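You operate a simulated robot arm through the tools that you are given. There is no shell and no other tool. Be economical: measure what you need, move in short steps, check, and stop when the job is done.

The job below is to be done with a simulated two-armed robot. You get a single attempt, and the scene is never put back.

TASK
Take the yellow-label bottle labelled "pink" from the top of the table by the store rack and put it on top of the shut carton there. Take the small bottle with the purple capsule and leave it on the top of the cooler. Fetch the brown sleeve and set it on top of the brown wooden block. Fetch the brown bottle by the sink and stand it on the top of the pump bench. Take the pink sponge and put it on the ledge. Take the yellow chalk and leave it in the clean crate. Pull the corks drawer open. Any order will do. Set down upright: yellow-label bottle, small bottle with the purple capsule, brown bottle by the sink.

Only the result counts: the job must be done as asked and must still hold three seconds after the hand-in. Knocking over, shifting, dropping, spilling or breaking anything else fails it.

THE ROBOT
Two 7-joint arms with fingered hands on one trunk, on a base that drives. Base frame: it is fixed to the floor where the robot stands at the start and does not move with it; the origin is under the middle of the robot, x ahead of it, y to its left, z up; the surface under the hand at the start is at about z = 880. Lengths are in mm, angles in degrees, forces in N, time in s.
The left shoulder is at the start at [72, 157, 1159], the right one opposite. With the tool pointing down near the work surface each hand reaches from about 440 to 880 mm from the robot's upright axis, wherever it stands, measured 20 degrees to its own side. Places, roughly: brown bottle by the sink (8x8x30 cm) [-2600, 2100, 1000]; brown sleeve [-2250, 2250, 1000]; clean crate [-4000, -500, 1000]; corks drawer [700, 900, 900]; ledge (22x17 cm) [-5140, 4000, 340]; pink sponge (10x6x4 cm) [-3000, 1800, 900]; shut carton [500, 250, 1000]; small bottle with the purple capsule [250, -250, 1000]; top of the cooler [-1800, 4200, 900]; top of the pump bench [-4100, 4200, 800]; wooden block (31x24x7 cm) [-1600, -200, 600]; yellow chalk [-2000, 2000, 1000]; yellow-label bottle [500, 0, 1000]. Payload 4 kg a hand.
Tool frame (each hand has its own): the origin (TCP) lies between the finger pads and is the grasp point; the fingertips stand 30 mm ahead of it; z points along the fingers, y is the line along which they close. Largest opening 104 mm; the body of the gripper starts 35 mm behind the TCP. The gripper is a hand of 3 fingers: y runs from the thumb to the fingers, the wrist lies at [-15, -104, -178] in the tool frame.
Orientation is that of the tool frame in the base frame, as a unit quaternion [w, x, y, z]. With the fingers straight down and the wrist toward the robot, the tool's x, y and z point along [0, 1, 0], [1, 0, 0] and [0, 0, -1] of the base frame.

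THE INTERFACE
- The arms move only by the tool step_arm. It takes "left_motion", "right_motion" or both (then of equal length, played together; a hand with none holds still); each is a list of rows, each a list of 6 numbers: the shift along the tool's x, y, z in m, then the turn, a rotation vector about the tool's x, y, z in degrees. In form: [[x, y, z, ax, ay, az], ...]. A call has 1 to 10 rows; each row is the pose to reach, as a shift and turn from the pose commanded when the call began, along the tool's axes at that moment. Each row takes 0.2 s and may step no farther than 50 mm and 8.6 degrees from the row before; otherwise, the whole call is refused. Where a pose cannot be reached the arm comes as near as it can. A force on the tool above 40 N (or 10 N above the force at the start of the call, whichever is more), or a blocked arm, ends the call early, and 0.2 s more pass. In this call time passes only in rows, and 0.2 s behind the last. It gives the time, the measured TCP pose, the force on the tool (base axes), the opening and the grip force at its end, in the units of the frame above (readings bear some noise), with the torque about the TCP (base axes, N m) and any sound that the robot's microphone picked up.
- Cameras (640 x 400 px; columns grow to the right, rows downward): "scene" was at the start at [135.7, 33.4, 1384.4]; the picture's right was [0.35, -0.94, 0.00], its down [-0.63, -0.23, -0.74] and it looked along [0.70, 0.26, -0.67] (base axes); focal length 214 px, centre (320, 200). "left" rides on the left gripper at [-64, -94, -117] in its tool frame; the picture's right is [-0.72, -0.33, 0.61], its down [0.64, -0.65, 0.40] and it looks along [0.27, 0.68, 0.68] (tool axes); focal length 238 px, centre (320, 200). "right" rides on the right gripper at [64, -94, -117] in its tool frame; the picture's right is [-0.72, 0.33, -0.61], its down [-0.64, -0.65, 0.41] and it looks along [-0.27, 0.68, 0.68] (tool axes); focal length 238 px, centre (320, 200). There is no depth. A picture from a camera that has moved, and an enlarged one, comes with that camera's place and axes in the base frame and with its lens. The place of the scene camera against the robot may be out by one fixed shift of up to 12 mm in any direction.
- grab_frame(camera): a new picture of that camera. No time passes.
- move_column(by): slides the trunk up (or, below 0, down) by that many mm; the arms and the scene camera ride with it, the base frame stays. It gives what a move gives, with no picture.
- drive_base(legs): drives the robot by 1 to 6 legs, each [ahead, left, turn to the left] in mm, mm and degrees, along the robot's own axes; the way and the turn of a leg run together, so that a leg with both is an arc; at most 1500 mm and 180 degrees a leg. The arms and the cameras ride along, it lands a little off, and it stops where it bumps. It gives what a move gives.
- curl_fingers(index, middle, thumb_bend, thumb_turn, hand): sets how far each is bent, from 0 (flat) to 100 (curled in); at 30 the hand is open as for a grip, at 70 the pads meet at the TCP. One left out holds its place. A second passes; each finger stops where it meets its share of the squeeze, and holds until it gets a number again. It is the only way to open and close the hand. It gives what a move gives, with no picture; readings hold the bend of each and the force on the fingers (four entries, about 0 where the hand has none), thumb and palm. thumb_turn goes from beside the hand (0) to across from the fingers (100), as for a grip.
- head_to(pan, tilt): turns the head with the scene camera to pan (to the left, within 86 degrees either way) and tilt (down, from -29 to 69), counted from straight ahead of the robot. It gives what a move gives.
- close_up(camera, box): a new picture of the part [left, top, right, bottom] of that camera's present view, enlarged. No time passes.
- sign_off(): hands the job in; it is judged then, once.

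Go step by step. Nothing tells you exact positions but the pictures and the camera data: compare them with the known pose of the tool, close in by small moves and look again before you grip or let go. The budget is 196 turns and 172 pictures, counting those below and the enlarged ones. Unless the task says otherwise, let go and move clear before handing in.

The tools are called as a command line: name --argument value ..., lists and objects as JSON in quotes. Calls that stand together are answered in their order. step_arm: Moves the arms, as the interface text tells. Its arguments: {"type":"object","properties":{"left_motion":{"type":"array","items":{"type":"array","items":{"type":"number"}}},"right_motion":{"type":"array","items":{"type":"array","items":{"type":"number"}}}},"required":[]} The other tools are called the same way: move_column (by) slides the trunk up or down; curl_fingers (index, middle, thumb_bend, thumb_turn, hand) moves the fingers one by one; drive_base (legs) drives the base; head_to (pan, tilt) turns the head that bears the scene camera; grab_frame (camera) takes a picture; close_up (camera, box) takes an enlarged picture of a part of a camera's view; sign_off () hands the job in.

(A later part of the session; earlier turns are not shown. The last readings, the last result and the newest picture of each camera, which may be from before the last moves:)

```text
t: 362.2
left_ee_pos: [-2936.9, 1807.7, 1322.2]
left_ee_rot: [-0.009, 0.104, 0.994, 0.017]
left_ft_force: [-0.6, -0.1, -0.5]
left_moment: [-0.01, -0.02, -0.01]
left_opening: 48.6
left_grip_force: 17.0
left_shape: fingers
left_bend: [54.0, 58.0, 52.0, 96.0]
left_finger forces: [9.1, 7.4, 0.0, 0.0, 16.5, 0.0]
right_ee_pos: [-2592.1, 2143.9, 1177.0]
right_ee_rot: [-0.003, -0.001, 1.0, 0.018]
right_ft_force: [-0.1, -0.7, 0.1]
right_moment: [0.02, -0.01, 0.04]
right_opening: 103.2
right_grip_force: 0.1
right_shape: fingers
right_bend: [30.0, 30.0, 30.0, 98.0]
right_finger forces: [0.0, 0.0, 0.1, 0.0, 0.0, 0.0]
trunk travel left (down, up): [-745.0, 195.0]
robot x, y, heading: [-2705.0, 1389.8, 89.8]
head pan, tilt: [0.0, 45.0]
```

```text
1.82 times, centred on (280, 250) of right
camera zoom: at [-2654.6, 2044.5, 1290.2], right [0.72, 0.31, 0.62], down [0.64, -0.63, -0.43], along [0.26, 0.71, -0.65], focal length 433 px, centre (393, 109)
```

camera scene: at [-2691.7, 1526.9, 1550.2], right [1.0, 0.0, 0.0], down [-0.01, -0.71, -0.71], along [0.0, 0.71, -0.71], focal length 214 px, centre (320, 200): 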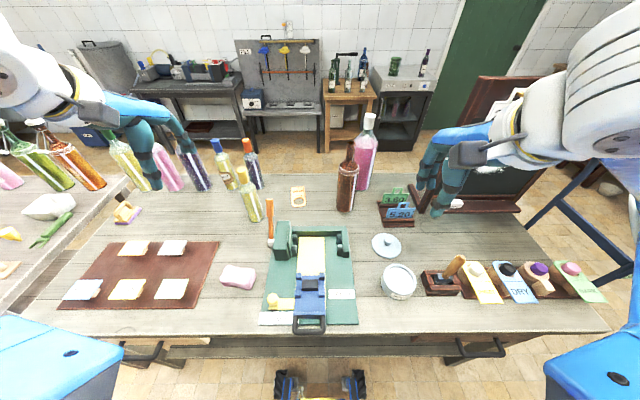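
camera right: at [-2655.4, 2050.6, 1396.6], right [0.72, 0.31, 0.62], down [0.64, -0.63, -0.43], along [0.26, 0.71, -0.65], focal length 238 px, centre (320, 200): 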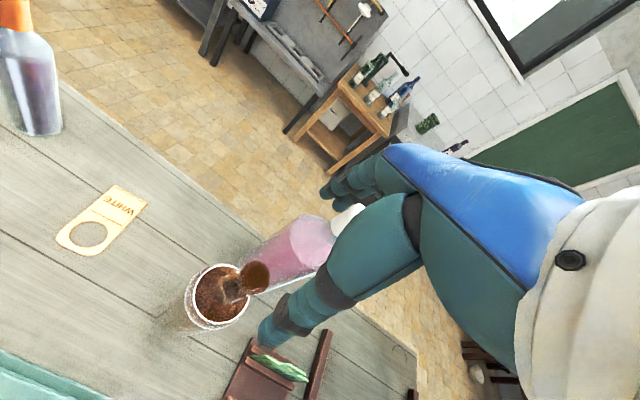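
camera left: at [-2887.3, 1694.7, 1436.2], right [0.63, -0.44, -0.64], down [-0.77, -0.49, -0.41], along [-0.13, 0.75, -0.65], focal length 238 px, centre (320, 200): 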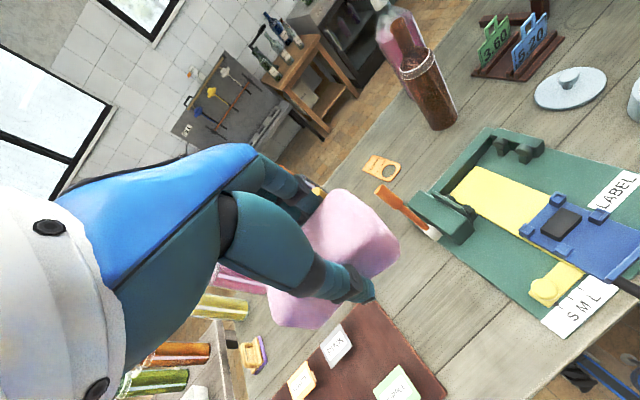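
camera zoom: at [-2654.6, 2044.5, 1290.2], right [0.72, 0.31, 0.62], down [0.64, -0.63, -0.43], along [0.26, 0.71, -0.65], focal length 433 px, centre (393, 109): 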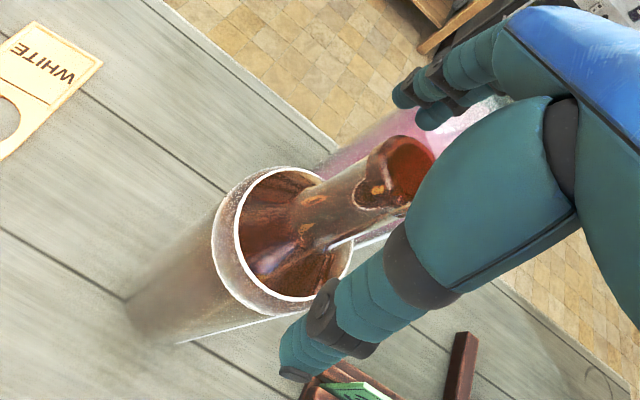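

step_arm --right_motion '[[0, 0.001, 0.018, 0, 0, 0]]'

curl_fingers --hand "right" --index 78 --middle 78 --thumb_bend 78

step_arm --right_motion '[[0, 0, -0.01, 0, 0, 0], [0, 0, -0.03, 0, 0, 0], [0, 0, -0.07, 0, 0, 0], [0, 0, -0.11, 0, 0, 0]]'

close_up --camera "right" --box '[100, 100, 420, 390]'

```text
t: 362.6
left_ee_pos: [-2935.4, 1806.5, 1321.2]
left_ee_rot: [-0.009, 0.104, 0.994, 0.018]
left_ft_force: [0.4, 0.8, -0.5]
left_moment: [0.03, -0.01, -0.03]
left_opening: 48.7
left_grip_force: 16.9
left_shape: fingers
left_bend: [54.0, 58.0, 52.0, 96.0]
left_finger forces: [9.1, 7.4, 0.1, 0.0, 16.5, 0.0]
right_ee_pos: [-2593.8, 2147.9, 1159.9]
right_ee_rot: [-0.003, -0.002, 1.0, 0.019]
right_ft_force: [0.1, 0.7, -0.3]
right_moment: [0.01, 0.01, -0.01]
right_opening: 103.0
right_grip_force: 0.1
right_shape: fingers
right_bend: [30.0, 30.0, 30.0, 98.0]
right_finger forces: [0.1, 0.0, 0.0, 0.1, 0.1, 0.0]
trunk travel left (down, up): [-745.0, 195.0]
robot x, y, heading: [-2708.7, 1392.8, 89.8]
head pan, tilt: [0.0, 45.0]
```

```text
t: 363.6
left_ee_pos: [-2936.2, 1806.5, 1320.6]
left_ee_rot: [-0.01, 0.103, 0.994, 0.018]
left_ft_force: [-0.8, 0.5, 0.1]
left_moment: [0.03, 0.0, 0.0]
left_opening: 48.6
left_grip_force: 16.1
left_shape: fingers
left_bend: [54.0, 58.0, 52.0, 96.0]
left_finger forces: [9.1, 7.4, 0.0, 0.1, 16.6, 0.0]
right_ee_pos: [-2592.4, 2146.0, 1159.8]
right_ee_rot: [-0.001, -0.003, 1.0, 0.019]
right_ft_force: [0.6, 0.5, -0.2]
right_moment: [-0.02, -0.03, 0.0]
right_opening: 19.6
right_grip_force: 22.3
right_shape: fingers
right_bend: [73.0, 74.0, 62.0, 94.0]
right_finger forces: [10.8, 12.1, 0.0, 0.1, 21.2, 0.1]
trunk travel left (down, up): [-745.0, 195.0]
robot x, y, heading: [-2703.4, 1391.1, 89.6]
head pan, tilt: [0.0, 45.0]
```

```text
t: 364.6
left_ee_pos: [-2936.5, 1805.5, 1321.0]
left_ee_rot: [-0.008, 0.103, 0.994, 0.019]
left_ft_force: [-0.3, 0.3, -1.2]
left_moment: [0.01, 0.0, -0.01]
left_opening: 48.7
left_grip_force: 16.3
left_shape: fingers
left_bend: [54.0, 58.0, 52.0, 96.0]
left_finger forces: [9.2, 7.4, 0.0, 0.1, 16.5, 0.0]
right_ee_pos: [-2591.9, 2141.5, 1268.9]
right_ee_rot: [-0.001, -0.002, 1.0, 0.019]
right_ft_force: [0.1, -0.3, -3.6]
right_moment: [-0.04, 0.0, 0.01]
right_opening: 19.8
right_grip_force: 21.9
right_shape: fingers
right_bend: [73.0, 74.0, 62.0, 94.0]
right_finger forces: [11.1, 11.6, 0.0, 0.0, 20.8, 0.0]
trunk travel left (down, up): [-745.0, 195.0]
robot x, y, heading: [-2701.9, 1395.8, 89.6]
head pan, tilt: [0.0, 45.0]
```

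```text
1.38 times, centred on (260, 245) of right
camera zoom: at [-2655.7, 2042.1, 1382.2], right [0.72, 0.31, 0.62], down [0.64, -0.64, -0.43], along [0.26, 0.71, -0.65], focal length 329 px, centre (403, 138)
```

zoom: 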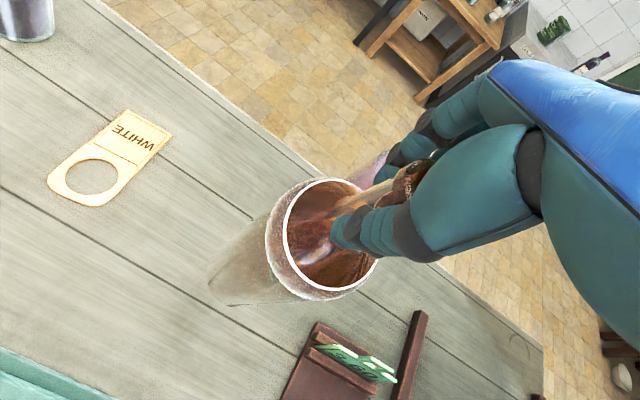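

Bottle held at the neck. Raise the trunk, retract the right arm, then drive round the east end to the north aisle.

move_column --by 150

step_arm --right_motion '[[0, -0.045, 0, 0, 0, 0], [0, -0.09, 0, 0, 0, 0], [0, -0.135, 0, 0, 0, 0], [0, -0.18, 0, 0, 0, 0], [0, -0.225, 0, 0, 0, 0], [0, -0.26, 0, 0, 0, 0]]'

drive_base --legs '[[-420, 0, 0], [0, -1200, 0], [0, -670, 0], [1000, 0, 0], [1000, 0, 0]]'

head_to --pan 60 --tilt 22

grab_frame --camera "scene"

```text
t: 366.4
left_ee_pos: [-2935.5, 1807.2, 1470.6]
left_ee_rot: [-0.009, 0.103, 0.994, 0.018]
left_ft_force: [0.3, 0.1, -0.4]
left_moment: [0.02, 0.01, 0.0]
left_opening: 48.9
left_grip_force: 16.5
left_shape: fingers
left_bend: [54.0, 58.0, 52.0, 96.0]
left_finger forces: [9.2, 7.4, 0.0, 0.0, 16.5, 0.1]
right_ee_pos: [-2593.1, 2143.4, 1417.7]
right_ee_rot: [-0.001, -0.002, 1.0, 0.018]
right_ft_force: [-0.4, 0.2, -4.3]
right_moment: [0.03, 0.01, -0.01]
right_opening: 19.9
right_grip_force: 21.6
right_shape: fingers
right_bend: [73.0, 74.0, 62.0, 94.0]
right_finger forces: [10.9, 11.9, 0.0, 0.0, 20.8, 0.0]
trunk travel left (down, up): [-895.0, 45.0]
robot x, y, heading: [-2706.4, 1391.9, 89.9]
head pan, tilt: [0.0, 45.0]
```

```text
t: 367.8
left_ee_pos: [-2935.6, 1804.5, 1473.3]
left_ee_rot: [-0.009, 0.104, 0.994, 0.019]
left_ft_force: [0.3, 0.7, 0.6]
left_moment: [-0.01, 0.02, 0.02]
left_opening: 49.0
left_grip_force: 16.5
left_shape: fingers
left_bend: [54.0, 58.0, 52.0, 96.0]
left_finger forces: [9.1, 7.4, 0.0, 0.1, 16.4, 0.0]
right_ee_pos: [-2591.8, 1880.5, 1412.0]
right_ee_rot: [-0.002, -0.002, 1.0, 0.02]
right_ft_force: [0.1, -0.2, -4.3]
right_moment: [0.06, -0.04, 0.02]
right_opening: 19.7
right_grip_force: 22.6
right_shape: fingers
right_bend: [73.0, 74.0, 62.0, 93.0]
right_finger forces: [10.2, 13.2, 0.0, 0.0, 21.2, 0.1]
trunk travel left (down, up): [-895.0, 45.0]
robot x, y, heading: [-2705.9, 1395.6, 89.6]
head pan, tilt: [0.0, 45.0]
```

```text
t: 389.0
left_ee_pos: [-1165.8, 3426.8, 1472.6]
left_ee_rot: [-0.01, 0.075, 0.997, 0.019]
left_ft_force: [-0.4, -0.1, -0.3]
left_moment: [0.0, -0.01, -0.01]
left_opening: 48.9
left_grip_force: 16.5
left_shape: fingers
left_bend: [54.0, 58.0, 52.0, 96.0]
left_finger forces: [9.1, 7.4, 0.0, 0.0, 16.5, 0.0]
right_ee_pos: [-827.4, 3522.5, 1410.4]
right_ee_rot: [-0.003, -0.03, 0.999, 0.019]
right_ft_force: [0.3, 0.2, -4.7]
right_moment: [-0.01, -0.02, 0.0]
right_opening: 19.4
right_grip_force: 21.4
right_shape: fingers
right_bend: [74.0, 74.0, 62.0, 93.0]
right_finger forces: [10.1, 11.9, 0.0, 0.1, 20.1, 0.1]
trunk travel left (down, up): [-895.0, 45.0]
robot x, y, heading: [-913.6, 3025.6, 92.8]
head pan, tilt: [0.0, 45.0]
```

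```text
t: 390.3
left_ee_pos: [-1166.6, 3427.8, 1472.2]
left_ee_rot: [-0.01, 0.075, 0.997, 0.019]
left_ft_force: [-0.7, -0.3, 0.3]
left_moment: [-0.02, 0.03, -0.05]
left_opening: 48.7
left_grip_force: 16.4
left_shape: fingers
left_bend: [54.0, 58.0, 52.0, 96.0]
left_finger forces: [9.1, 7.4, 0.0, 0.0, 16.6, 0.0]
right_ee_pos: [-826.2, 3523.4, 1410.6]
right_ee_rot: [-0.003, -0.029, 0.999, 0.02]
right_ft_force: [1.1, 0.6, -5.0]
right_moment: [-0.03, -0.02, 0.0]
right_opening: 19.2
right_grip_force: 21.1
right_shape: fingers
right_bend: [74.0, 74.0, 62.0, 93.0]
right_finger forces: [10.0, 12.0, 0.1, 0.0, 20.2, 0.1]
trunk travel left (down, up): [-895.0, 45.0]
robot x, y, heading: [-916.0, 3026.0, 93.0]
head pan, tilt: [60.0, 22.0]
```

```text
23 pictures are left
camera scene: at [-995.1, 3126.4, 1735.4], right [0.46, 0.89, 0.0], down [0.33, -0.17, -0.93], along [-0.82, 0.42, -0.38], focal length 214 px, centre (320, 200)
```

scene: 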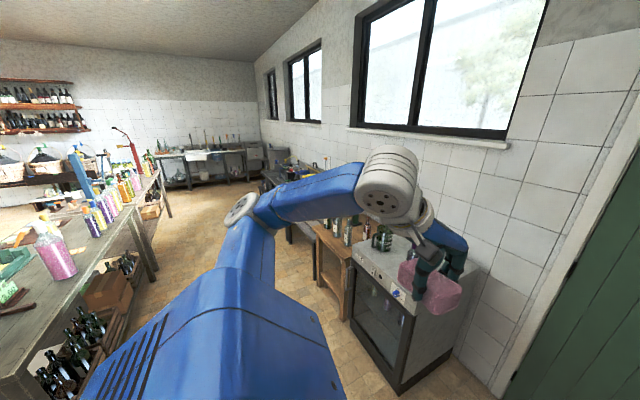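

The aisle is clear. Strafe west toward the pump bench.

drive_base --legs '[[0, 0, -3], [0, 1200, 0], [0, 1200, 0], [0, 500, 0]]'

head_to --pan 25 --tilt 35

grab_frame --camera "scene"

```text
t: 404.9
left_ee_pos: [-4008.8, 3472.3, 1472.9]
left_ee_rot: [-0.01, 0.105, 0.994, 0.018]
left_ft_force: [0.7, 0.0, 0.1]
left_moment: [-0.01, -0.02, 0.01]
left_opening: 49.1
left_grip_force: 16.8
left_shape: fingers
left_bend: [54.0, 58.0, 52.0, 96.0]
left_finger forces: [9.1, 7.3, 0.0, 0.1, 16.5, 0.1]
right_ee_pos: [-3664.4, 3548.4, 1410.0]
right_ee_rot: [-0.003, 0.001, 1.0, 0.02]
right_ft_force: [0.2, 0.0, -3.8]
right_moment: [0.0, -0.04, -0.03]
right_opening: 19.5
right_grip_force: 20.5
right_shape: fingers
right_bend: [74.0, 74.0, 62.0, 93.0]
right_finger forces: [9.7, 12.1, 0.1, 0.1, 19.9, 0.0]
trunk travel left (down, up): [-895.0, 45.0]
robot x, y, heading: [-3779.5, 3058.8, 89.5]
head pan, tilt: [60.0, 22.0]
```

```text
t: 405.9
left_ee_pos: [-4007.3, 3471.0, 1474.7]
left_ee_rot: [-0.011, 0.106, 0.994, 0.019]
left_ft_force: [-0.4, -0.3, -1.1]
left_moment: [0.03, -0.02, 0.0]
left_opening: 48.7
left_grip_force: 16.8
left_shape: fingers
left_bend: [54.0, 58.0, 52.0, 96.0]
left_finger forces: [9.1, 7.6, 0.0, 0.0, 16.6, 0.1]
right_ee_pos: [-3661.5, 3546.7, 1410.6]
right_ee_rot: [-0.004, 0.0, 1.0, 0.02]
right_ft_force: [-0.4, 0.2, -4.2]
right_moment: [-0.01, -0.03, 0.01]
right_opening: 19.2
right_grip_force: 21.0
right_shape: fingers
right_bend: [74.0, 74.0, 62.0, 93.0]
right_finger forces: [9.8, 12.2, 0.0, 0.1, 20.1, 0.0]
trunk travel left (down, up): [-895.0, 45.0]
robot x, y, heading: [-3781.8, 3055.1, 89.4]
head pan, tilt: [25.0, 35.0]
```

```text
22 pictures are left
camera scene: at [-3812.3, 3196.0, 1714.8], right [0.91, 0.42, 0.0], down [0.24, -0.52, -0.82], along [-0.34, 0.74, -0.58], focal length 214 px, centre (320, 200)
```

scene: 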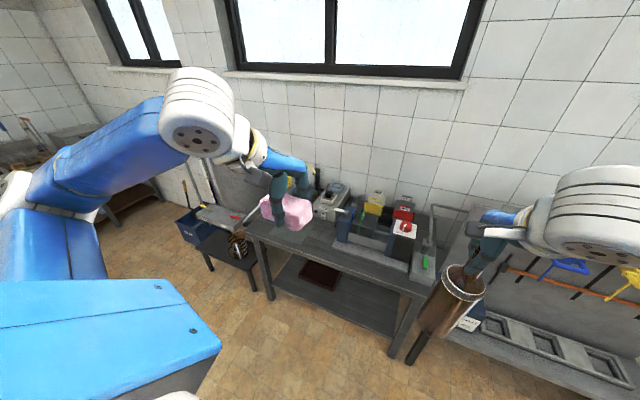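

close_up --camera "scene" --box '[170, 170, 450, 370]'

```text
2.00 times, centred on (310, 270) of scene
camera zoom: at [-3812.3, 3196.0, 1714.8], right [0.91, 0.42, 0.0], down [0.24, -0.52, -0.82], along [-0.34, 0.74, -0.58], focal length 429 px, centre (340, 60)
```

zoom: 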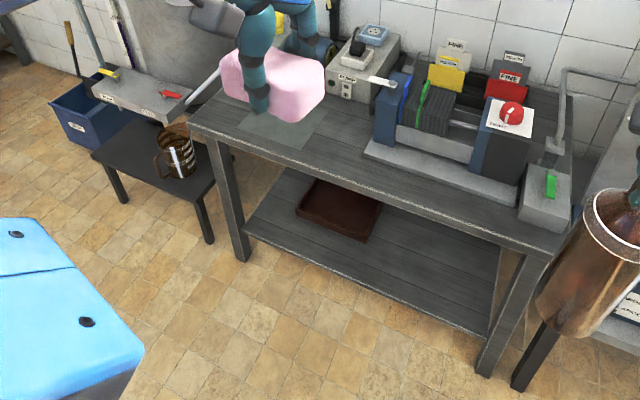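

The free part of the pump bench is its front-left, about (-4280, 3975). Drive so the bottle comes over it.

drive_base --legs '[[0, 610, 0.5], [390, 0, 0]]'

head_to --pan -10 --tilt 50

grab_frame --camera "scene"

grab_frame --camera "right"

```text
t: 411.4
left_ee_pos: [-4627.5, 3852.7, 1474.4]
left_ee_rot: [-0.012, 0.098, 0.995, 0.021]
left_ft_force: [-0.5, 0.8, -0.7]
left_moment: [-0.01, 0.01, -0.02]
left_opening: 48.7
left_grip_force: 16.6
left_shape: fingers
left_bend: [54.0, 58.0, 52.0, 96.0]
left_finger forces: [9.1, 7.4, 0.0, 0.0, 16.5, 0.0]
right_ee_pos: [-4285.3, 3934.0, 1412.9]
right_ee_rot: [-0.003, -0.007, 1.0, 0.021]
right_ft_force: [0.2, 0.1, -5.0]
right_moment: [-0.04, -0.02, -0.01]
right_opening: 19.4
right_grip_force: 21.0
right_shape: fingers
right_bend: [74.0, 74.0, 62.0, 93.0]
right_finger forces: [9.8, 12.0, 0.0, 0.1, 20.0, 0.1]
trunk travel left (down, up): [-895.0, 45.0]
robot x, y, heading: [-4398.2, 3454.0, 90.5]
head pan, tilt: [25.0, 35.0]
```

```text
t: 412.4
left_ee_pos: [-4630.4, 3855.8, 1472.8]
left_ee_rot: [-0.01, 0.098, 0.995, 0.019]
left_ft_force: [0.0, -0.7, 0.0]
left_moment: [-0.03, 0.03, 0.01]
left_opening: 48.7
left_grip_force: 16.8
left_shape: fingers
left_bend: [54.0, 58.0, 52.0, 96.0]
left_finger forces: [9.1, 7.4, 0.1, 0.1, 16.4, 0.0]
right_ee_pos: [-4286.7, 3938.1, 1412.3]
right_ee_rot: [-0.004, -0.008, 1.0, 0.02]
right_ft_force: [0.0, 0.6, -3.9]
right_moment: [-0.01, -0.04, 0.01]
right_opening: 19.4
right_grip_force: 20.7
right_shape: fingers
right_bend: [74.0, 74.0, 62.0, 93.0]
right_finger forces: [9.7, 12.0, 0.1, 0.0, 20.0, 0.0]
trunk travel left (down, up): [-895.0, 45.0]
robot x, y, heading: [-4395.0, 3449.8, 90.3]
head pan, tilt: [-10.0, 50.0]
```

```text
20 pictures are left
camera scene: at [-4380.0, 3582.2, 1693.1], right [0.99, -0.17, 0.0], down [-0.13, -0.76, -0.64], along [0.11, 0.63, -0.77], focal length 214 px, centre (320, 200)
```

scene: 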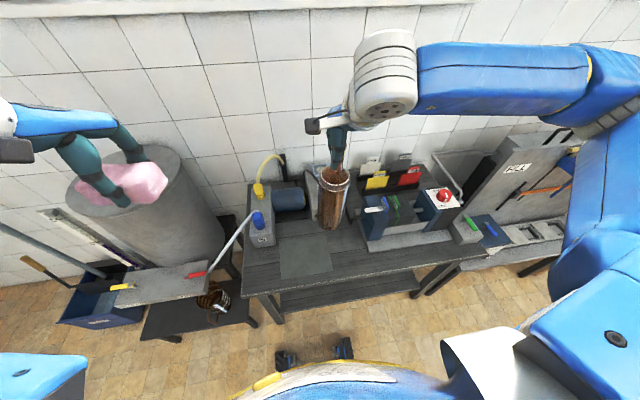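

```text
19 pictures are left
camera right: at [-4347.3, 3837.5, 1524.7], right [0.72, 0.31, 0.62], down [0.65, -0.63, -0.43], along [0.25, 0.71, -0.65], focal length 238 px, centre (320, 200)
```

right: 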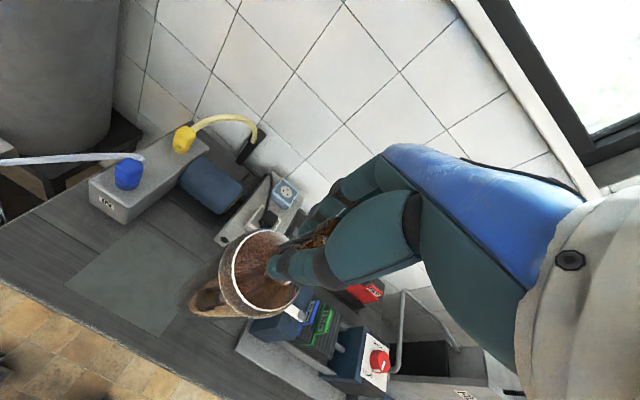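

A marked grey patch on the bench near (-4381, 4003) is free; I'll set the bottle there. Move the arm over it and lower the trunk.

step_arm --right_motion '[[0.032, 0.022, 0, 0, 0, 0], [0.064, 0.044, 0, 0, 0, 0], [0.095, 0.065, 0, 0, 0, 0]]'

move_column --by -290

grab_frame --camera "scene"

```text
t: 413.2
left_ee_pos: [-4634.3, 3858.6, 1471.5]
left_ee_rot: [-0.01, 0.097, 0.995, 0.02]
left_ft_force: [0.6, -0.1, -0.2]
left_moment: [-0.02, -0.01, 0.0]
left_opening: 48.9
left_grip_force: 15.9
left_shape: fingers
left_bend: [54.0, 58.0, 52.0, 96.0]
left_finger forces: [9.1, 7.4, 0.1, 0.1, 16.5, 0.0]
right_ee_pos: [-4388.6, 4001.4, 1413.6]
right_ee_rot: [-0.002, -0.007, 1.0, 0.02]
right_ft_force: [-1.1, -0.2, -5.2]
right_moment: [0.0, 0.04, -0.02]
right_opening: 19.4
right_grip_force: 20.8
right_shape: fingers
right_bend: [74.0, 74.0, 62.0, 93.0]
right_finger forces: [10.6, 11.2, 0.1, 0.0, 19.8, 0.1]
trunk travel left (down, up): [-895.0, 45.0]
robot x, y, heading: [-4397.8, 3448.9, 90.3]
head pan, tilt: [-10.0, 50.0]
```

```text
t: 416.1
left_ee_pos: [-4631.3, 3856.2, 1183.3]
left_ee_rot: [-0.011, 0.098, 0.995, 0.019]
left_ft_force: [0.4, 0.2, 0.0]
left_moment: [0.03, 0.01, 0.01]
left_opening: 48.9
left_grip_force: 16.1
left_shape: fingers
left_bend: [54.0, 58.0, 52.0, 96.0]
left_finger forces: [9.1, 7.4, 0.0, 0.0, 16.5, 0.1]
right_ee_pos: [-4382.6, 3999.6, 1124.2]
right_ee_rot: [-0.003, -0.007, 1.0, 0.019]
right_ft_force: [0.5, 0.2, -4.6]
right_moment: [-0.02, -0.06, 0.02]
right_opening: 19.1
right_grip_force: 21.0
right_shape: fingers
right_bend: [74.0, 74.0, 62.0, 93.0]
right_finger forces: [9.7, 12.1, 0.0, 0.1, 19.8, 0.1]
trunk travel left (down, up): [-605.0, 335.0]
robot x, y, heading: [-4399.7, 3449.6, 90.4]
head pan, tilt: [-10.0, 50.0]
```

```text
18 pictures are left
camera scene: at [-4381.9, 3581.7, 1403.1], right [0.99, -0.17, 0.0], down [-0.13, -0.76, -0.64], along [0.11, 0.63, -0.77], focal length 214 px, centre (320, 200)
```

scene: 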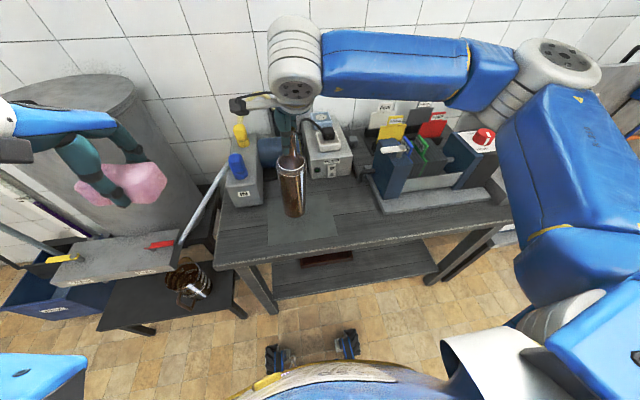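

step_arm --right_motion '[[0, -0.012, 0.012, 0, 0, 0], [0, -0.018, 0.024, 0, 0, 0], [0, -0.018, 0.034, 0, 0, 0]]'

close_up --camera "scene" --box '[210, 110, 400, 290]'

```text
t: 416.9
left_ee_pos: [-4631.4, 3856.3, 1183.7]
left_ee_rot: [-0.01, 0.098, 0.995, 0.019]
left_ft_force: [0.5, 0.1, -0.4]
left_moment: [0.0, 0.02, 0.01]
left_opening: 48.5
left_grip_force: 17.0
left_shape: fingers
left_bend: [54.0, 58.0, 52.0, 96.0]
left_finger forces: [9.2, 7.4, 0.0, 0.0, 16.5, 0.0]
right_ee_pos: [-4383.2, 3982.0, 1087.6]
right_ee_rot: [-0.003, -0.007, 1.0, 0.02]
right_ft_force: [-0.3, -0.1, -4.4]
right_moment: [0.02, -0.02, 0.02]
right_opening: 19.0
right_grip_force: 21.3
right_shape: fingers
right_bend: [74.0, 74.0, 62.0, 93.0]
right_finger forces: [9.8, 12.4, 0.0, 0.1, 20.0, 0.0]
trunk travel left (down, up): [-605.0, 335.0]
robot x, y, heading: [-4399.6, 3447.9, 90.3]
head pan, tilt: [-10.0, 50.0]
```

```text
2.22 times, centred on (305, 200) of scene
camera zoom: at [-4381.9, 3582.1, 1403.0], right [0.99, -0.17, 0.0], down [-0.13, -0.76, -0.64], along [0.11, 0.63, -0.77], focal length 477 px, centre (353, 200)
```

zoom: 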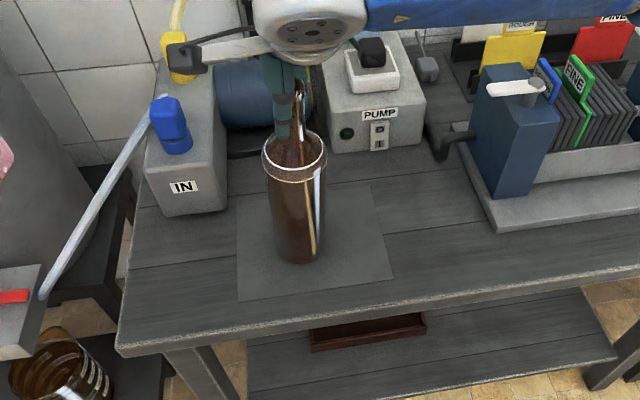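

Nearly down and on the patch. Ease down to contact.

step_arm --right_motion '[[0, 0, 0.004, 0, 0, 0], [0, 0, 0.008, 0, 0, 0], [0, 0, 0.011, 0, 0, 0]]'

```text
t: 417.7
left_ee_pos: [-4631.7, 3855.1, 1184.3]
left_ee_rot: [-0.011, 0.098, 0.995, 0.021]
left_ft_force: [-0.4, 0.4, -0.1]
left_moment: [0.03, -0.01, 0.01]
left_opening: 48.8
left_grip_force: 16.5
left_shape: fingers
left_bend: [54.0, 58.0, 52.0, 96.0]
left_finger forces: [9.2, 7.4, 0.1, 0.1, 16.5, 0.0]
right_ee_pos: [-4382.8, 3982.8, 1080.1]
right_ee_rot: [-0.004, -0.007, 1.0, 0.023]
right_ft_force: [-0.2, 1.3, 3.6]
right_moment: [-0.04, 0.0, -0.01]
right_opening: 19.2
right_grip_force: 22.1
right_shape: fingers
right_bend: [74.0, 75.0, 62.0, 93.0]
right_finger forces: [10.0, 13.9, 0.0, 0.0, 21.0, 0.0]
trunk travel left (down, up): [-605.0, 335.0]
robot x, y, heading: [-4402.7, 3454.8, 90.4]
head pan, tilt: [-10.0, 50.0]
```

Contact. Release and rise.

curl_fingers --hand "right" --index 30 --middle 30 --thumb_bend 30

step_arm --right_motion '[[0, 0, -0.02, 0, 0, 0], [0, 0, -0.06, 0, 0, 0], [0, 0, -0.1, 0, 0, 0], [0, 0, -0.14, 0, 0, 0]]'

move_column --by 200

head_to --pan 35 --tilt 45

grab_frame --camera "scene"

```text
t: 418.7
left_ee_pos: [-4631.1, 3855.9, 1183.1]
left_ee_rot: [-0.011, 0.097, 0.995, 0.019]
left_ft_force: [-0.6, -0.7, -0.8]
left_moment: [-0.02, -0.01, 0.04]
left_opening: 49.0
left_grip_force: 16.4
left_shape: fingers
left_bend: [54.0, 58.0, 52.0, 96.0]
left_finger forces: [9.1, 7.4, 0.1, 0.1, 16.5, 0.0]
right_ee_pos: [-4383.2, 3983.5, 1078.4]
right_ee_rot: [-0.002, -0.007, 1.0, 0.019]
right_ft_force: [1.1, -0.3, -0.1]
right_moment: [-0.03, 0.0, 0.01]
right_opening: 102.8
right_grip_force: 0.0
right_shape: fingers
right_bend: [30.0, 30.0, 30.0, 97.0]
right_finger forces: [0.0, 0.0, 0.0, 0.0, 0.0, 0.0]
trunk travel left (down, up): [-605.0, 335.0]
robot x, y, heading: [-4401.0, 3448.5, 90.7]
head pan, tilt: [-10.0, 50.0]
```

```text
t: 419.7
left_ee_pos: [-4631.3, 3855.0, 1183.5]
left_ee_rot: [-0.011, 0.098, 0.995, 0.021]
left_ft_force: [0.5, 0.2, 0.3]
left_moment: [-0.01, -0.02, 0.02]
left_opening: 48.8
left_grip_force: 16.4
left_shape: fingers
left_bend: [54.0, 58.0, 52.0, 96.0]
left_finger forces: [9.1, 7.3, 0.0, 0.0, 16.5, 0.0]
right_ee_pos: [-4383.7, 3977.4, 1220.2]
right_ee_rot: [-0.003, -0.006, 1.0, 0.021]
right_ft_force: [0.4, 0.7, 0.5]
right_moment: [0.02, 0.0, -0.03]
right_opening: 102.5
right_grip_force: 0.1
right_shape: fingers
right_bend: [30.0, 30.0, 30.0, 97.0]
right_finger forces: [0.1, 0.0, 0.1, 0.1, 0.0, 0.0]
trunk travel left (down, up): [-605.0, 335.0]
robot x, y, heading: [-4397.5, 3451.6, 90.3]
head pan, tilt: [-10.0, 50.0]
```

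```text
t: 421.9
left_ee_pos: [-4630.5, 3855.7, 1383.1]
left_ee_rot: [-0.012, 0.099, 0.995, 0.02]
left_ft_force: [-0.1, -0.4, -0.2]
left_moment: [0.0, -0.03, 0.04]
left_opening: 48.5
left_grip_force: 16.6
left_shape: fingers
left_bend: [54.0, 58.0, 52.0, 96.0]
left_finger forces: [9.2, 7.4, 0.0, 0.1, 16.4, 0.0]
right_ee_pos: [-4383.0, 3979.5, 1419.0]
right_ee_rot: [-0.003, -0.008, 1.0, 0.021]
right_ft_force: [0.5, -0.2, -0.8]
right_moment: [0.01, 0.02, 0.0]
right_opening: 102.7
right_grip_force: 0.1
right_shape: fingers
right_bend: [30.0, 30.0, 30.0, 97.0]
right_finger forces: [0.0, 0.0, 0.0, 0.1, 0.1, 0.0]
trunk travel left (down, up): [-805.0, 135.0]
robot x, y, heading: [-4395.6, 3449.8, 90.3]
head pan, tilt: [-10.0, 50.0]
```

```text
t: 423.0
left_ee_pos: [-4631.0, 3855.1, 1383.6]
left_ee_rot: [-0.011, 0.098, 0.995, 0.02]
left_ft_force: [0.5, -0.5, -0.2]
left_moment: [0.01, 0.01, 0.04]
left_opening: 48.6
left_grip_force: 16.7
left_shape: fingers
left_bend: [54.0, 58.0, 52.0, 96.0]
left_finger forces: [9.1, 7.4, 0.0, 0.1, 16.5, 0.0]
right_ee_pos: [-4382.2, 3978.2, 1419.1]
right_ee_rot: [-0.003, -0.006, 1.0, 0.021]
right_ft_force: [0.9, 0.3, 0.3]
right_moment: [0.02, 0.01, -0.02]
right_opening: 102.7
right_grip_force: 0.1
right_shape: fingers
right_bend: [30.0, 30.0, 30.0, 97.0]
right_finger forces: [0.0, 0.0, 0.1, 0.0, 0.0, 0.1]
trunk travel left (down, up): [-805.0, 135.0]
robot x, y, heading: [-4400.7, 3454.0, 90.3]
head pan, tilt: [35.0, 45.0]
```

```text
16 pictures are left
camera scene: at [-4442.2, 3571.5, 1610.0], right [0.82, 0.58, 0.0], down [0.41, -0.58, -0.71], along [-0.41, 0.58, -0.71], focal length 214 px, centre (320, 200)
```

scene: 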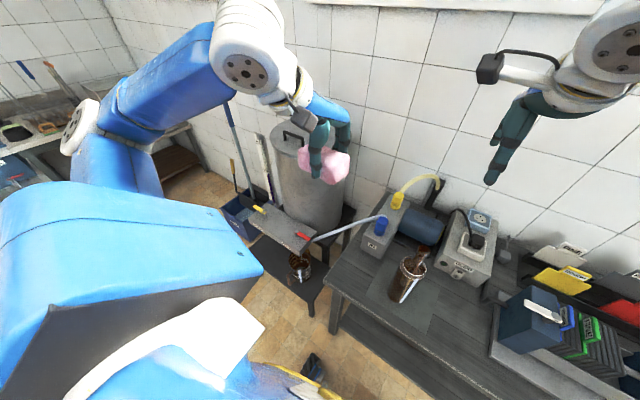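

The bottle stands on the bench. Now to find the ledge near (-5140, 4000, 340); I'll enlarge that corner.

close_up --camera "scene" --box '[210, 170, 370, 320]'

```text
2.67 times, centred on (290, 245) of scene
camera zoom: at [-4442.2, 3571.5, 1610.0], right [0.82, 0.58, 0.0], down [0.41, -0.58, -0.71], along [-0.41, 0.58, -0.71], focal length 572 px, centre (400, 80)
```

zoom: 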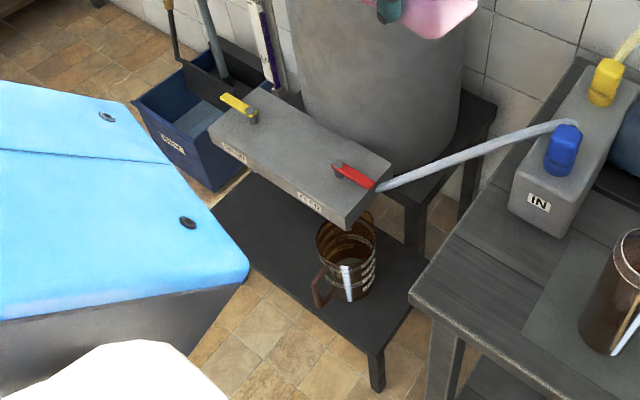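

The ledge is the free left part of the low black platform beneath the valve block (z≈330–340, around (-5140, 4000)). I'll back off, tuck the right arm away, shift west and lower the trunk so the left hand can go in under the valve block.

drive_base --legs '[[-270, 0, 0]]'

step_arm --right_motion '[[-0.036, -0.017, -0.02, 0, 0, 0], [-0.072, -0.034, -0.04, 0, 0, 0], [-0.108, -0.051, -0.06, 0, 0, 0], [-0.144, -0.068, -0.08, 0, 0, 0], [-0.18, -0.085, -0.1, 0, 0, 0], [-0.215, -0.1, -0.12, 0, 0, 0]]'

drive_base --legs '[[0, 510, 0]]'

move_column --by -400

head_to --pan 20 --tilt 35

grab_frame --camera "scene"

```text
t: 424.9
left_ee_pos: [-4628.3, 3604.7, 1380.9]
left_ee_rot: [-0.01, 0.1, 0.995, 0.017]
left_ft_force: [0.3, -0.3, -0.4]
left_moment: [-0.02, 0.01, 0.03]
left_opening: 49.0
left_grip_force: 16.3
left_shape: fingers
left_bend: [54.0, 58.0, 52.0, 96.0]
left_finger forces: [9.1, 7.4, 0.0, 0.1, 16.4, 0.0]
right_ee_pos: [-4380.0, 3725.3, 1415.7]
right_ee_rot: [-0.002, -0.005, 1.0, 0.017]
right_ft_force: [-0.1, 0.1, 0.4]
right_moment: [-0.02, 0.04, 0.03]
right_opening: 102.9
right_grip_force: 0.1
right_shape: fingers
right_bend: [30.0, 30.0, 30.0, 97.0]
right_finger forces: [0.0, 0.0, 0.0, 0.0, 0.0, 0.1]
trunk travel left (down, up): [-805.0, 135.0]
robot x, y, heading: [-4397.5, 3192.5, 90.3]
head pan, tilt: [35.0, 45.0]
```

```text
t: 426.3
left_ee_pos: [-4625.5, 3594.5, 1384.2]
left_ee_rot: [-0.011, 0.101, 0.995, 0.021]
left_ft_force: [0.1, 1.3, -0.8]
left_moment: [-0.01, 0.0, 0.02]
left_opening: 48.8
left_grip_force: 16.6
left_shape: fingers
left_bend: [54.0, 58.0, 52.0, 96.0]
left_finger forces: [9.1, 7.4, 0.0, 0.1, 16.5, 0.1]
right_ee_pos: [-4157.1, 3610.8, 1535.6]
right_ee_rot: [-0.004, -0.007, 1.0, 0.021]
right_ft_force: [0.8, -0.5, 0.1]
right_moment: [-0.03, 0.03, -0.01]
right_opening: 102.7
right_grip_force: 0.0
right_shape: fingers
right_bend: [30.0, 30.0, 30.0, 97.0]
right_finger forces: [0.0, 0.0, 0.0, 0.0, 0.1, 0.0]
trunk travel left (down, up): [-805.0, 135.0]
robot x, y, heading: [-4395.7, 3189.1, 90.0]
head pan, tilt: [35.0, 45.0]
```

```text
t: 429.3
left_ee_pos: [-5132.5, 3602.1, 1386.4]
left_ee_rot: [-0.015, 0.109, 0.994, 0.021]
left_ft_force: [0.4, 0.1, 0.0]
left_moment: [0.02, -0.04, 0.02]
left_opening: 48.7
left_grip_force: 16.6
left_shape: fingers
left_bend: [54.0, 58.0, 52.0, 96.0]
left_finger forces: [9.1, 7.4, 0.0, 0.0, 16.5, 0.0]
right_ee_pos: [-4664.8, 3611.5, 1535.1]
right_ee_rot: [-0.007, 0.005, 1.0, 0.021]
right_ft_force: [-0.9, 0.2, 0.3]
right_moment: [0.03, 0.02, -0.02]
right_opening: 103.2
right_grip_force: 0.0
right_shape: fingers
right_bend: [30.0, 30.0, 30.0, 97.0]
right_finger forces: [0.0, 0.1, 0.0, 0.0, 0.0, 0.1]
trunk travel left (down, up): [-805.0, 135.0]
robot x, y, heading: [-4916.2, 3194.0, 89.2]
head pan, tilt: [35.0, 45.0]
```

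```text
t: 433.1
left_ee_pos: [-5141.7, 3600.3, 984.2]
left_ee_rot: [-0.011, 0.109, 0.994, 0.021]
left_ft_force: [-0.1, 0.0, 0.2]
left_moment: [-0.01, 0.02, -0.01]
left_opening: 48.7
left_grip_force: 16.9
left_shape: fingers
left_bend: [54.0, 58.0, 52.0, 96.0]
left_finger forces: [9.0, 7.4, 0.0, 0.0, 16.6, 0.1]
right_ee_pos: [-4674.1, 3610.2, 1137.0]
right_ee_rot: [-0.004, 0.005, 1.0, 0.021]
right_ft_force: [0.4, 0.1, -0.7]
right_moment: [0.02, 0.04, -0.03]
right_opening: 102.7
right_grip_force: 0.1
right_shape: fingers
right_bend: [30.0, 30.0, 30.0, 97.0]
right_finger forces: [0.1, 0.0, 0.0, 0.1, 0.2, 0.0]
trunk travel left (down, up): [-405.0, 535.0]
robot x, y, heading: [-4917.2, 3191.9, 89.1]
head pan, tilt: [35.0, 45.0]
```

```text
t: 433.9
left_ee_pos: [-5141.0, 3601.7, 985.1]
left_ee_rot: [-0.012, 0.11, 0.994, 0.022]
left_ft_force: [0.2, -0.3, -0.4]
left_moment: [0.0, 0.01, 0.0]
left_opening: 48.6
left_grip_force: 16.3
left_shape: fingers
left_bend: [54.0, 58.0, 52.0, 96.0]
left_finger forces: [9.1, 7.4, 0.1, 0.1, 16.5, 0.0]
right_ee_pos: [-4674.5, 3609.8, 1137.3]
right_ee_rot: [-0.003, 0.004, 1.0, 0.021]
right_ft_force: [0.0, 0.1, 0.2]
right_moment: [0.0, 0.0, 0.0]
right_opening: 102.6
right_grip_force: 0.1
right_shape: fingers
right_bend: [30.0, 30.0, 30.0, 97.0]
right_finger forces: [0.0, 0.1, 0.1, 0.1, 0.0, 0.0]
trunk travel left (down, up): [-405.0, 535.0]
robot x, y, heading: [-4917.4, 3195.1, 89.1]
head pan, tilt: [20.0, 35.0]
```

```text
14 pictures are left
camera scene: at [-4941.7, 3330.6, 1224.9], right [0.94, 0.33, 0.0], down [0.19, -0.54, -0.82], along [-0.27, 0.77, -0.58], focal length 214 px, centre (320, 200)
```

scene: 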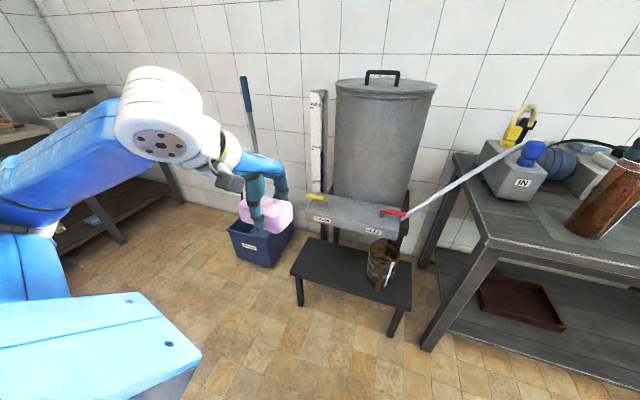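

The platform is clear to the left of the jug (x -5290…-4750, y 3897…4111), valve block bottom near z 630. Lower the hand in front of it to just above platform height.

move_column --by -300

step_arm --left_motion '[[0, 0, 0.042, 0, 0, 0], [0, 0, 0.084, 0, 0, 0], [0, 0, 0.126, 0, 0, 0], [0, 0, 0.168, 0, 0, 0], [0, 0, 0.21, 0, 0, 0], [0, 0, 0.25, 0, 0, 0]]'

drive_base --legs '[[200, 0, 0.8]]'

grab_frame --camera "scene"

grab_frame --camera "left"

```text
t: 436.9
left_ee_pos: [-5140.3, 3600.5, 685.0]
left_ee_rot: [-0.01, 0.11, 0.994, 0.021]
left_ft_force: [-1.5, -1.1, -0.8]
left_moment: [-0.02, 0.0, -0.01]
left_opening: 48.7
left_grip_force: 16.8
left_shape: fingers
left_bend: [54.0, 58.0, 52.0, 96.0]
left_finger forces: [9.1, 7.4, 0.0, 0.1, 16.6, 0.0]
right_ee_pos: [-4673.8, 3609.8, 837.2]
right_ee_rot: [-0.004, 0.004, 1.0, 0.021]
right_ft_force: [-1.0, -0.2, -0.1]
right_moment: [0.04, 0.02, 0.06]
right_opening: 102.9
right_grip_force: 0.1
right_shape: fingers
right_bend: [30.0, 30.0, 30.0, 97.0]
right_finger forces: [0.0, 0.1, 0.1, 0.0, 0.1, 0.0]
trunk travel left (down, up): [-105.0, 835.0]
robot x, y, heading: [-4920.7, 3193.9, 89.1]
head pan, tilt: [20.0, 35.0]
```

```text
t: 438.3
left_ee_pos: [-5145.1, 3612.6, 434.3]
left_ee_rot: [-0.011, 0.11, 0.994, 0.021]
left_ft_force: [-0.5, 0.2, -0.7]
left_moment: [0.0, -0.01, 0.02]
left_opening: 48.2
left_grip_force: 16.1
left_shape: fingers
left_bend: [55.0, 58.0, 52.0, 96.0]
left_finger forces: [8.9, 7.1, 0.0, 0.0, 15.9, 0.0]
left hand out of reach, approached as far as the arm can: row 1, 2, 3, 4, 5, 6
right_ee_pos: [-4672.9, 3610.2, 836.8]
right_ee_rot: [-0.004, 0.004, 1.0, 0.022]
right_ft_force: [-0.7, -0.4, 0.7]
right_moment: [0.03, 0.01, -0.01]
right_opening: 102.9
right_grip_force: 0.0
right_shape: fingers
right_bend: [30.0, 30.0, 30.0, 97.0]
right_finger forces: [0.2, 0.0, 0.1, 0.0, 0.0, 0.0]
trunk travel left (down, up): [-105.0, 835.0]
robot x, y, heading: [-4914.9, 3193.5, 89.1]
head pan, tilt: [20.0, 35.0]
```

```text
t: 439.9
left_ee_pos: [-5150.9, 3809.0, 433.9]
left_ee_rot: [-0.011, 0.101, 0.995, 0.02]
left_ft_force: [-0.3, 0.3, -0.3]
left_moment: [0.0, 0.02, 0.01]
left_opening: 48.5
left_grip_force: 16.3
left_shape: fingers
left_bend: [55.0, 58.0, 52.0, 96.0]
left_finger forces: [8.9, 7.1, 0.0, 0.0, 16.0, 0.1]
right_ee_pos: [-4678.3, 3813.8, 836.9]
right_ee_rot: [-0.004, -0.004, 1.0, 0.022]
right_ft_force: [0.0, 0.6, -0.2]
right_moment: [-0.01, -0.02, 0.0]
right_opening: 102.8
right_grip_force: 0.1
right_shape: fingers
right_bend: [30.0, 30.0, 30.0, 97.0]
right_finger forces: [0.0, 0.0, 0.0, 0.0, 0.1, 0.1]
trunk travel left (down, up): [-105.0, 835.0]
robot x, y, heading: [-4916.0, 3396.1, 89.9]
head pan, tilt: [20.0, 35.0]
```

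```text
13 pictures are left
camera scene: at [-4941.7, 3530.9, 924.9], right [0.94, 0.34, 0.0], down [0.2, -0.54, -0.82], along [-0.28, 0.77, -0.58], focal length 214 px, centre (320, 200)
```

scene: 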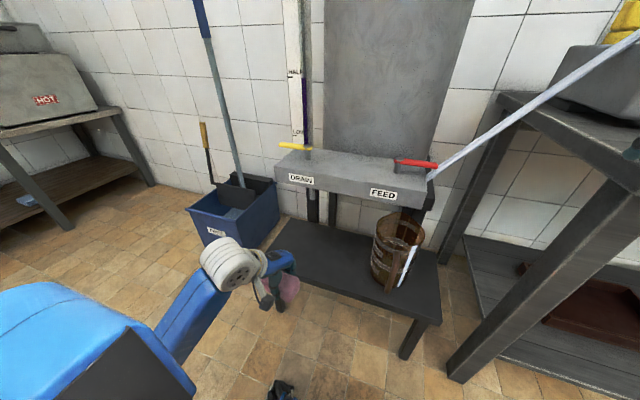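

```text
12 pictures are left
camera left: at [-5105.0, 3698.8, 547.1], right [0.63, -0.44, -0.64], down [-0.77, -0.49, -0.41], along [-0.14, 0.75, -0.64], focal length 238 px, centre (320, 200)
```

left: 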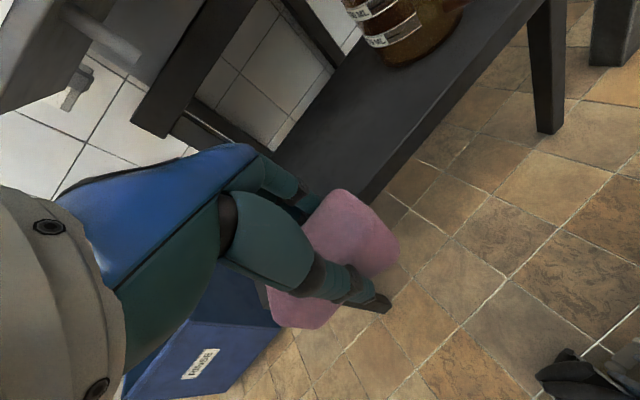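

Sponge is in front of the platform, clear beneath the valve nozzles. Raise the right hand for safety, edge in, and extend the left hand over the ledge.

step_arm --right_motion '[[0, 0, -0.045, 0, 0, 0], [0, 0, -0.09, 0, 0, 0], [0, 0, -0.13, 0, 0, 0]]'

drive_base --legs '[[60, -12, 0]]'

step_arm --left_motion '[[0.003, 0.032, 0, 0, 0, 0], [0.006, 0.064, 0, 0, 0, 0], [0.009, 0.096, 0.002, 0, 0, 0]]'

grab_frame --camera "left"

close_up --camera "scene" --box '[200, 140, 440, 330]'

```text
t: 440.7
left_ee_pos: [-5151.6, 3809.8, 433.2]
left_ee_rot: [-0.011, 0.102, 0.994, 0.021]
left_ft_force: [-0.5, -0.4, -0.5]
left_moment: [0.02, 0.01, 0.01]
left_opening: 48.3
left_grip_force: 16.1
left_shape: fingers
left_bend: [55.0, 58.0, 52.0, 96.0]
left_finger forces: [8.9, 7.0, 0.1, 0.1, 15.9, 0.1]
right_ee_pos: [-4678.4, 3807.8, 969.1]
right_ee_rot: [-0.003, -0.002, 1.0, 0.021]
right_ft_force: [-0.3, 0.4, -0.4]
right_moment: [0.01, 0.02, 0.0]
right_opening: 103.1
right_grip_force: 0.1
right_shape: fingers
right_bend: [30.0, 30.0, 30.0, 97.0]
right_finger forces: [0.1, 0.1, 0.1, 0.0, 0.0, 0.0]
trunk travel left (down, up): [-105.0, 835.0]
robot x, y, heading: [-4916.6, 3396.1, 89.9]
head pan, tilt: [20.0, 35.0]
```

```text
t: 441.7
left_ee_pos: [-5140.1, 3870.4, 434.2]
left_ee_rot: [-0.01, 0.102, 0.995, 0.021]
left_ft_force: [-0.3, -0.1, -0.1]
left_moment: [-0.01, 0.01, -0.03]
left_opening: 48.2
left_grip_force: 15.9
left_shape: fingers
left_bend: [55.0, 58.0, 52.0, 96.0]
left_finger forces: [8.9, 7.1, 0.0, 0.0, 16.1, 0.1]
right_ee_pos: [-4666.6, 3871.2, 967.2]
right_ee_rot: [-0.003, -0.004, 1.0, 0.021]
right_ft_force: [0.3, 1.1, -0.6]
right_moment: [0.0, 0.0, 0.03]
right_opening: 102.8
right_grip_force: 0.1
right_shape: fingers
right_bend: [30.0, 30.0, 30.0, 97.0]
right_finger forces: [0.0, 0.0, 0.1, 0.0, 0.1, 0.1]
trunk travel left (down, up): [-105.0, 835.0]
robot x, y, heading: [-4902.5, 3456.5, 90.1]
head pan, tilt: [20.0, 35.0]
```

```text
t: 442.5
left_ee_pos: [-5125.5, 3968.2, 436.0]
left_ee_rot: [-0.011, 0.102, 0.994, 0.021]
left_ft_force: [0.8, 0.3, -0.6]
left_moment: [-0.02, 0.01, 0.0]
left_opening: 48.5
left_grip_force: 15.7
left_shape: fingers
left_bend: [55.0, 58.0, 52.0, 96.0]
left_finger forces: [9.0, 7.1, 0.0, 0.1, 16.0, 0.0]
right_ee_pos: [-4666.4, 3868.9, 967.1]
right_ee_rot: [-0.004, -0.003, 1.0, 0.022]
right_ft_force: [-0.2, 0.3, -1.1]
right_moment: [0.0, -0.02, 0.01]
right_opening: 103.0
right_grip_force: 0.0
right_shape: fingers
right_bend: [30.0, 30.0, 30.0, 97.0]
right_finger forces: [0.0, 0.1, 0.1, 0.0, 0.0, 0.0]
trunk travel left (down, up): [-105.0, 835.0]
robot x, y, heading: [-4906.6, 3460.5, 90.0]
head pan, tilt: [20.0, 35.0]
```

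```text
11 pictures are left
camera left: at [-5080.1, 3855.9, 549.3], right [0.63, -0.44, -0.65], down [-0.77, -0.49, -0.41], along [-0.14, 0.75, -0.64], focal length 238 px, centre (320, 200)
```

left: 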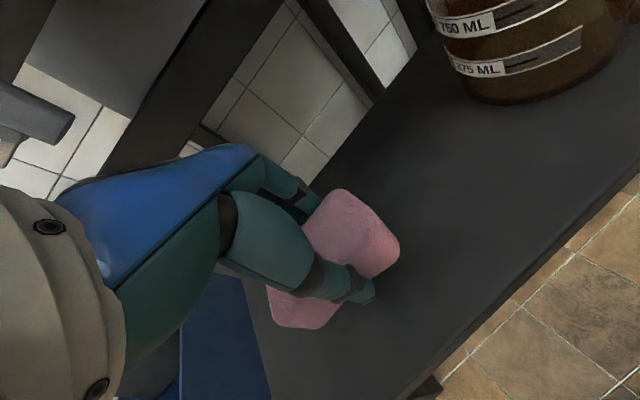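

```text
2.11 times, centred on (320, 235) of scene
camera zoom: at [-4930.5, 3592.0, 924.9], right [0.94, 0.34, 0.0], down [0.2, -0.54, -0.82], along [-0.28, 0.77, -0.58], focal length 452 px, centre (320, 126)
```

zoom: 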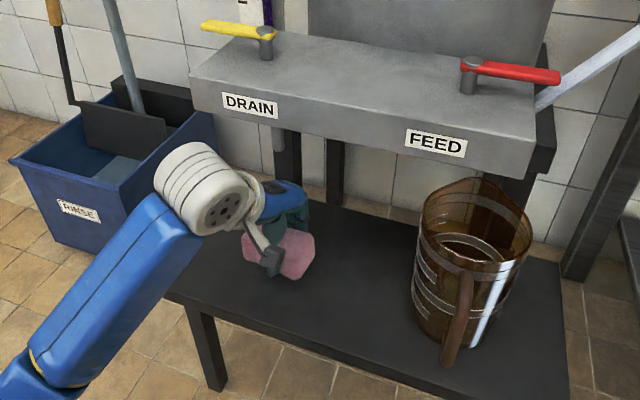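

Sponge is over the ledge, well inside. Lower gently.

step_arm --left_motion '[[0, 0, 0.02, 0, 0, 0], [0, 0, 0.036, 0, 0, 0], [0, 0, 0.046, 0, 0, 0]]'

grab_frame --camera "left"

```text
t: 443.3
left_ee_pos: [-5128.5, 3968.7, 390.3]
left_ee_rot: [-0.012, 0.102, 0.994, 0.022]
left_ft_force: [0.2, -0.4, 0.2]
left_moment: [-0.01, -0.01, -0.01]
left_opening: 48.2
left_grip_force: 15.4
left_shape: fingers
left_bend: [55.0, 58.0, 52.0, 96.0]
left_finger forces: [8.9, 7.1, 0.1, 0.0, 15.8, 0.1]
right_ee_pos: [-4664.9, 3868.9, 968.9]
right_ee_rot: [-0.003, -0.003, 1.0, 0.022]
right_ft_force: [-0.3, -0.1, 0.4]
right_moment: [-0.02, 0.0, -0.01]
right_opening: 102.9
right_grip_force: 0.0
right_shape: fingers
right_bend: [30.0, 30.0, 30.0, 97.0]
right_finger forces: [0.0, 0.1, 0.1, 0.1, 0.0, 0.0]
trunk travel left (down, up): [-105.0, 835.0]
robot x, y, heading: [-4904.8, 3455.2, 90.2]
head pan, tilt: [20.0, 35.0]
```

```text
9 pictures are left
camera left: at [-5083.1, 3856.5, 502.7], right [0.63, -0.44, -0.65], down [-0.77, -0.49, -0.41], along [-0.14, 0.75, -0.64], focal length 238 px, centre (320, 200)
```

left: 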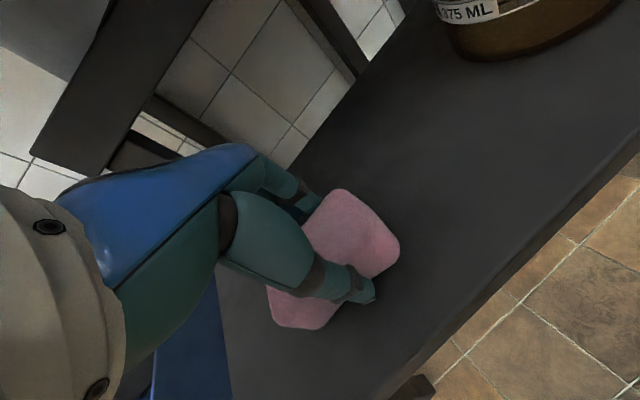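

step_arm --left_motion '[[0, 0, 0.005, 0, 0, 0], [0, 0, 0.01, 0, 0, 0], [0, 0, 0.014, 0, 0, 0]]'

```text
t: 444.1
left_ee_pos: [-5127.8, 3969.4, 380.0]
left_ee_rot: [-0.012, 0.103, 0.994, 0.026]
left_ft_force: [-1.0, -1.3, 17.9]
left_moment: [0.1, 0.04, 0.0]
left_opening: 48.2
left_grip_force: 17.4
left_shape: fingers
left_bend: [55.0, 58.0, 52.0, 96.0]
left_finger forces: [8.6, 8.0, 0.0, 0.0, 18.7, 0.0]
right_ee_pos: [-4664.6, 3866.9, 970.3]
right_ee_rot: [-0.004, -0.003, 1.0, 0.023]
right_ft_force: [0.3, -0.4, 0.1]
right_moment: [0.01, -0.01, -0.03]
right_opening: 103.1
right_grip_force: 0.0
right_shape: fingers
right_bend: [30.0, 30.0, 30.0, 97.0]
right_finger forces: [0.1, 0.0, 0.1, 0.0, 0.0, 0.1]
trunk travel left (down, up): [-105.0, 835.0]
robot x, y, heading: [-4904.9, 3455.2, 90.0]
head pan, tilt: [20.0, 35.0]
```

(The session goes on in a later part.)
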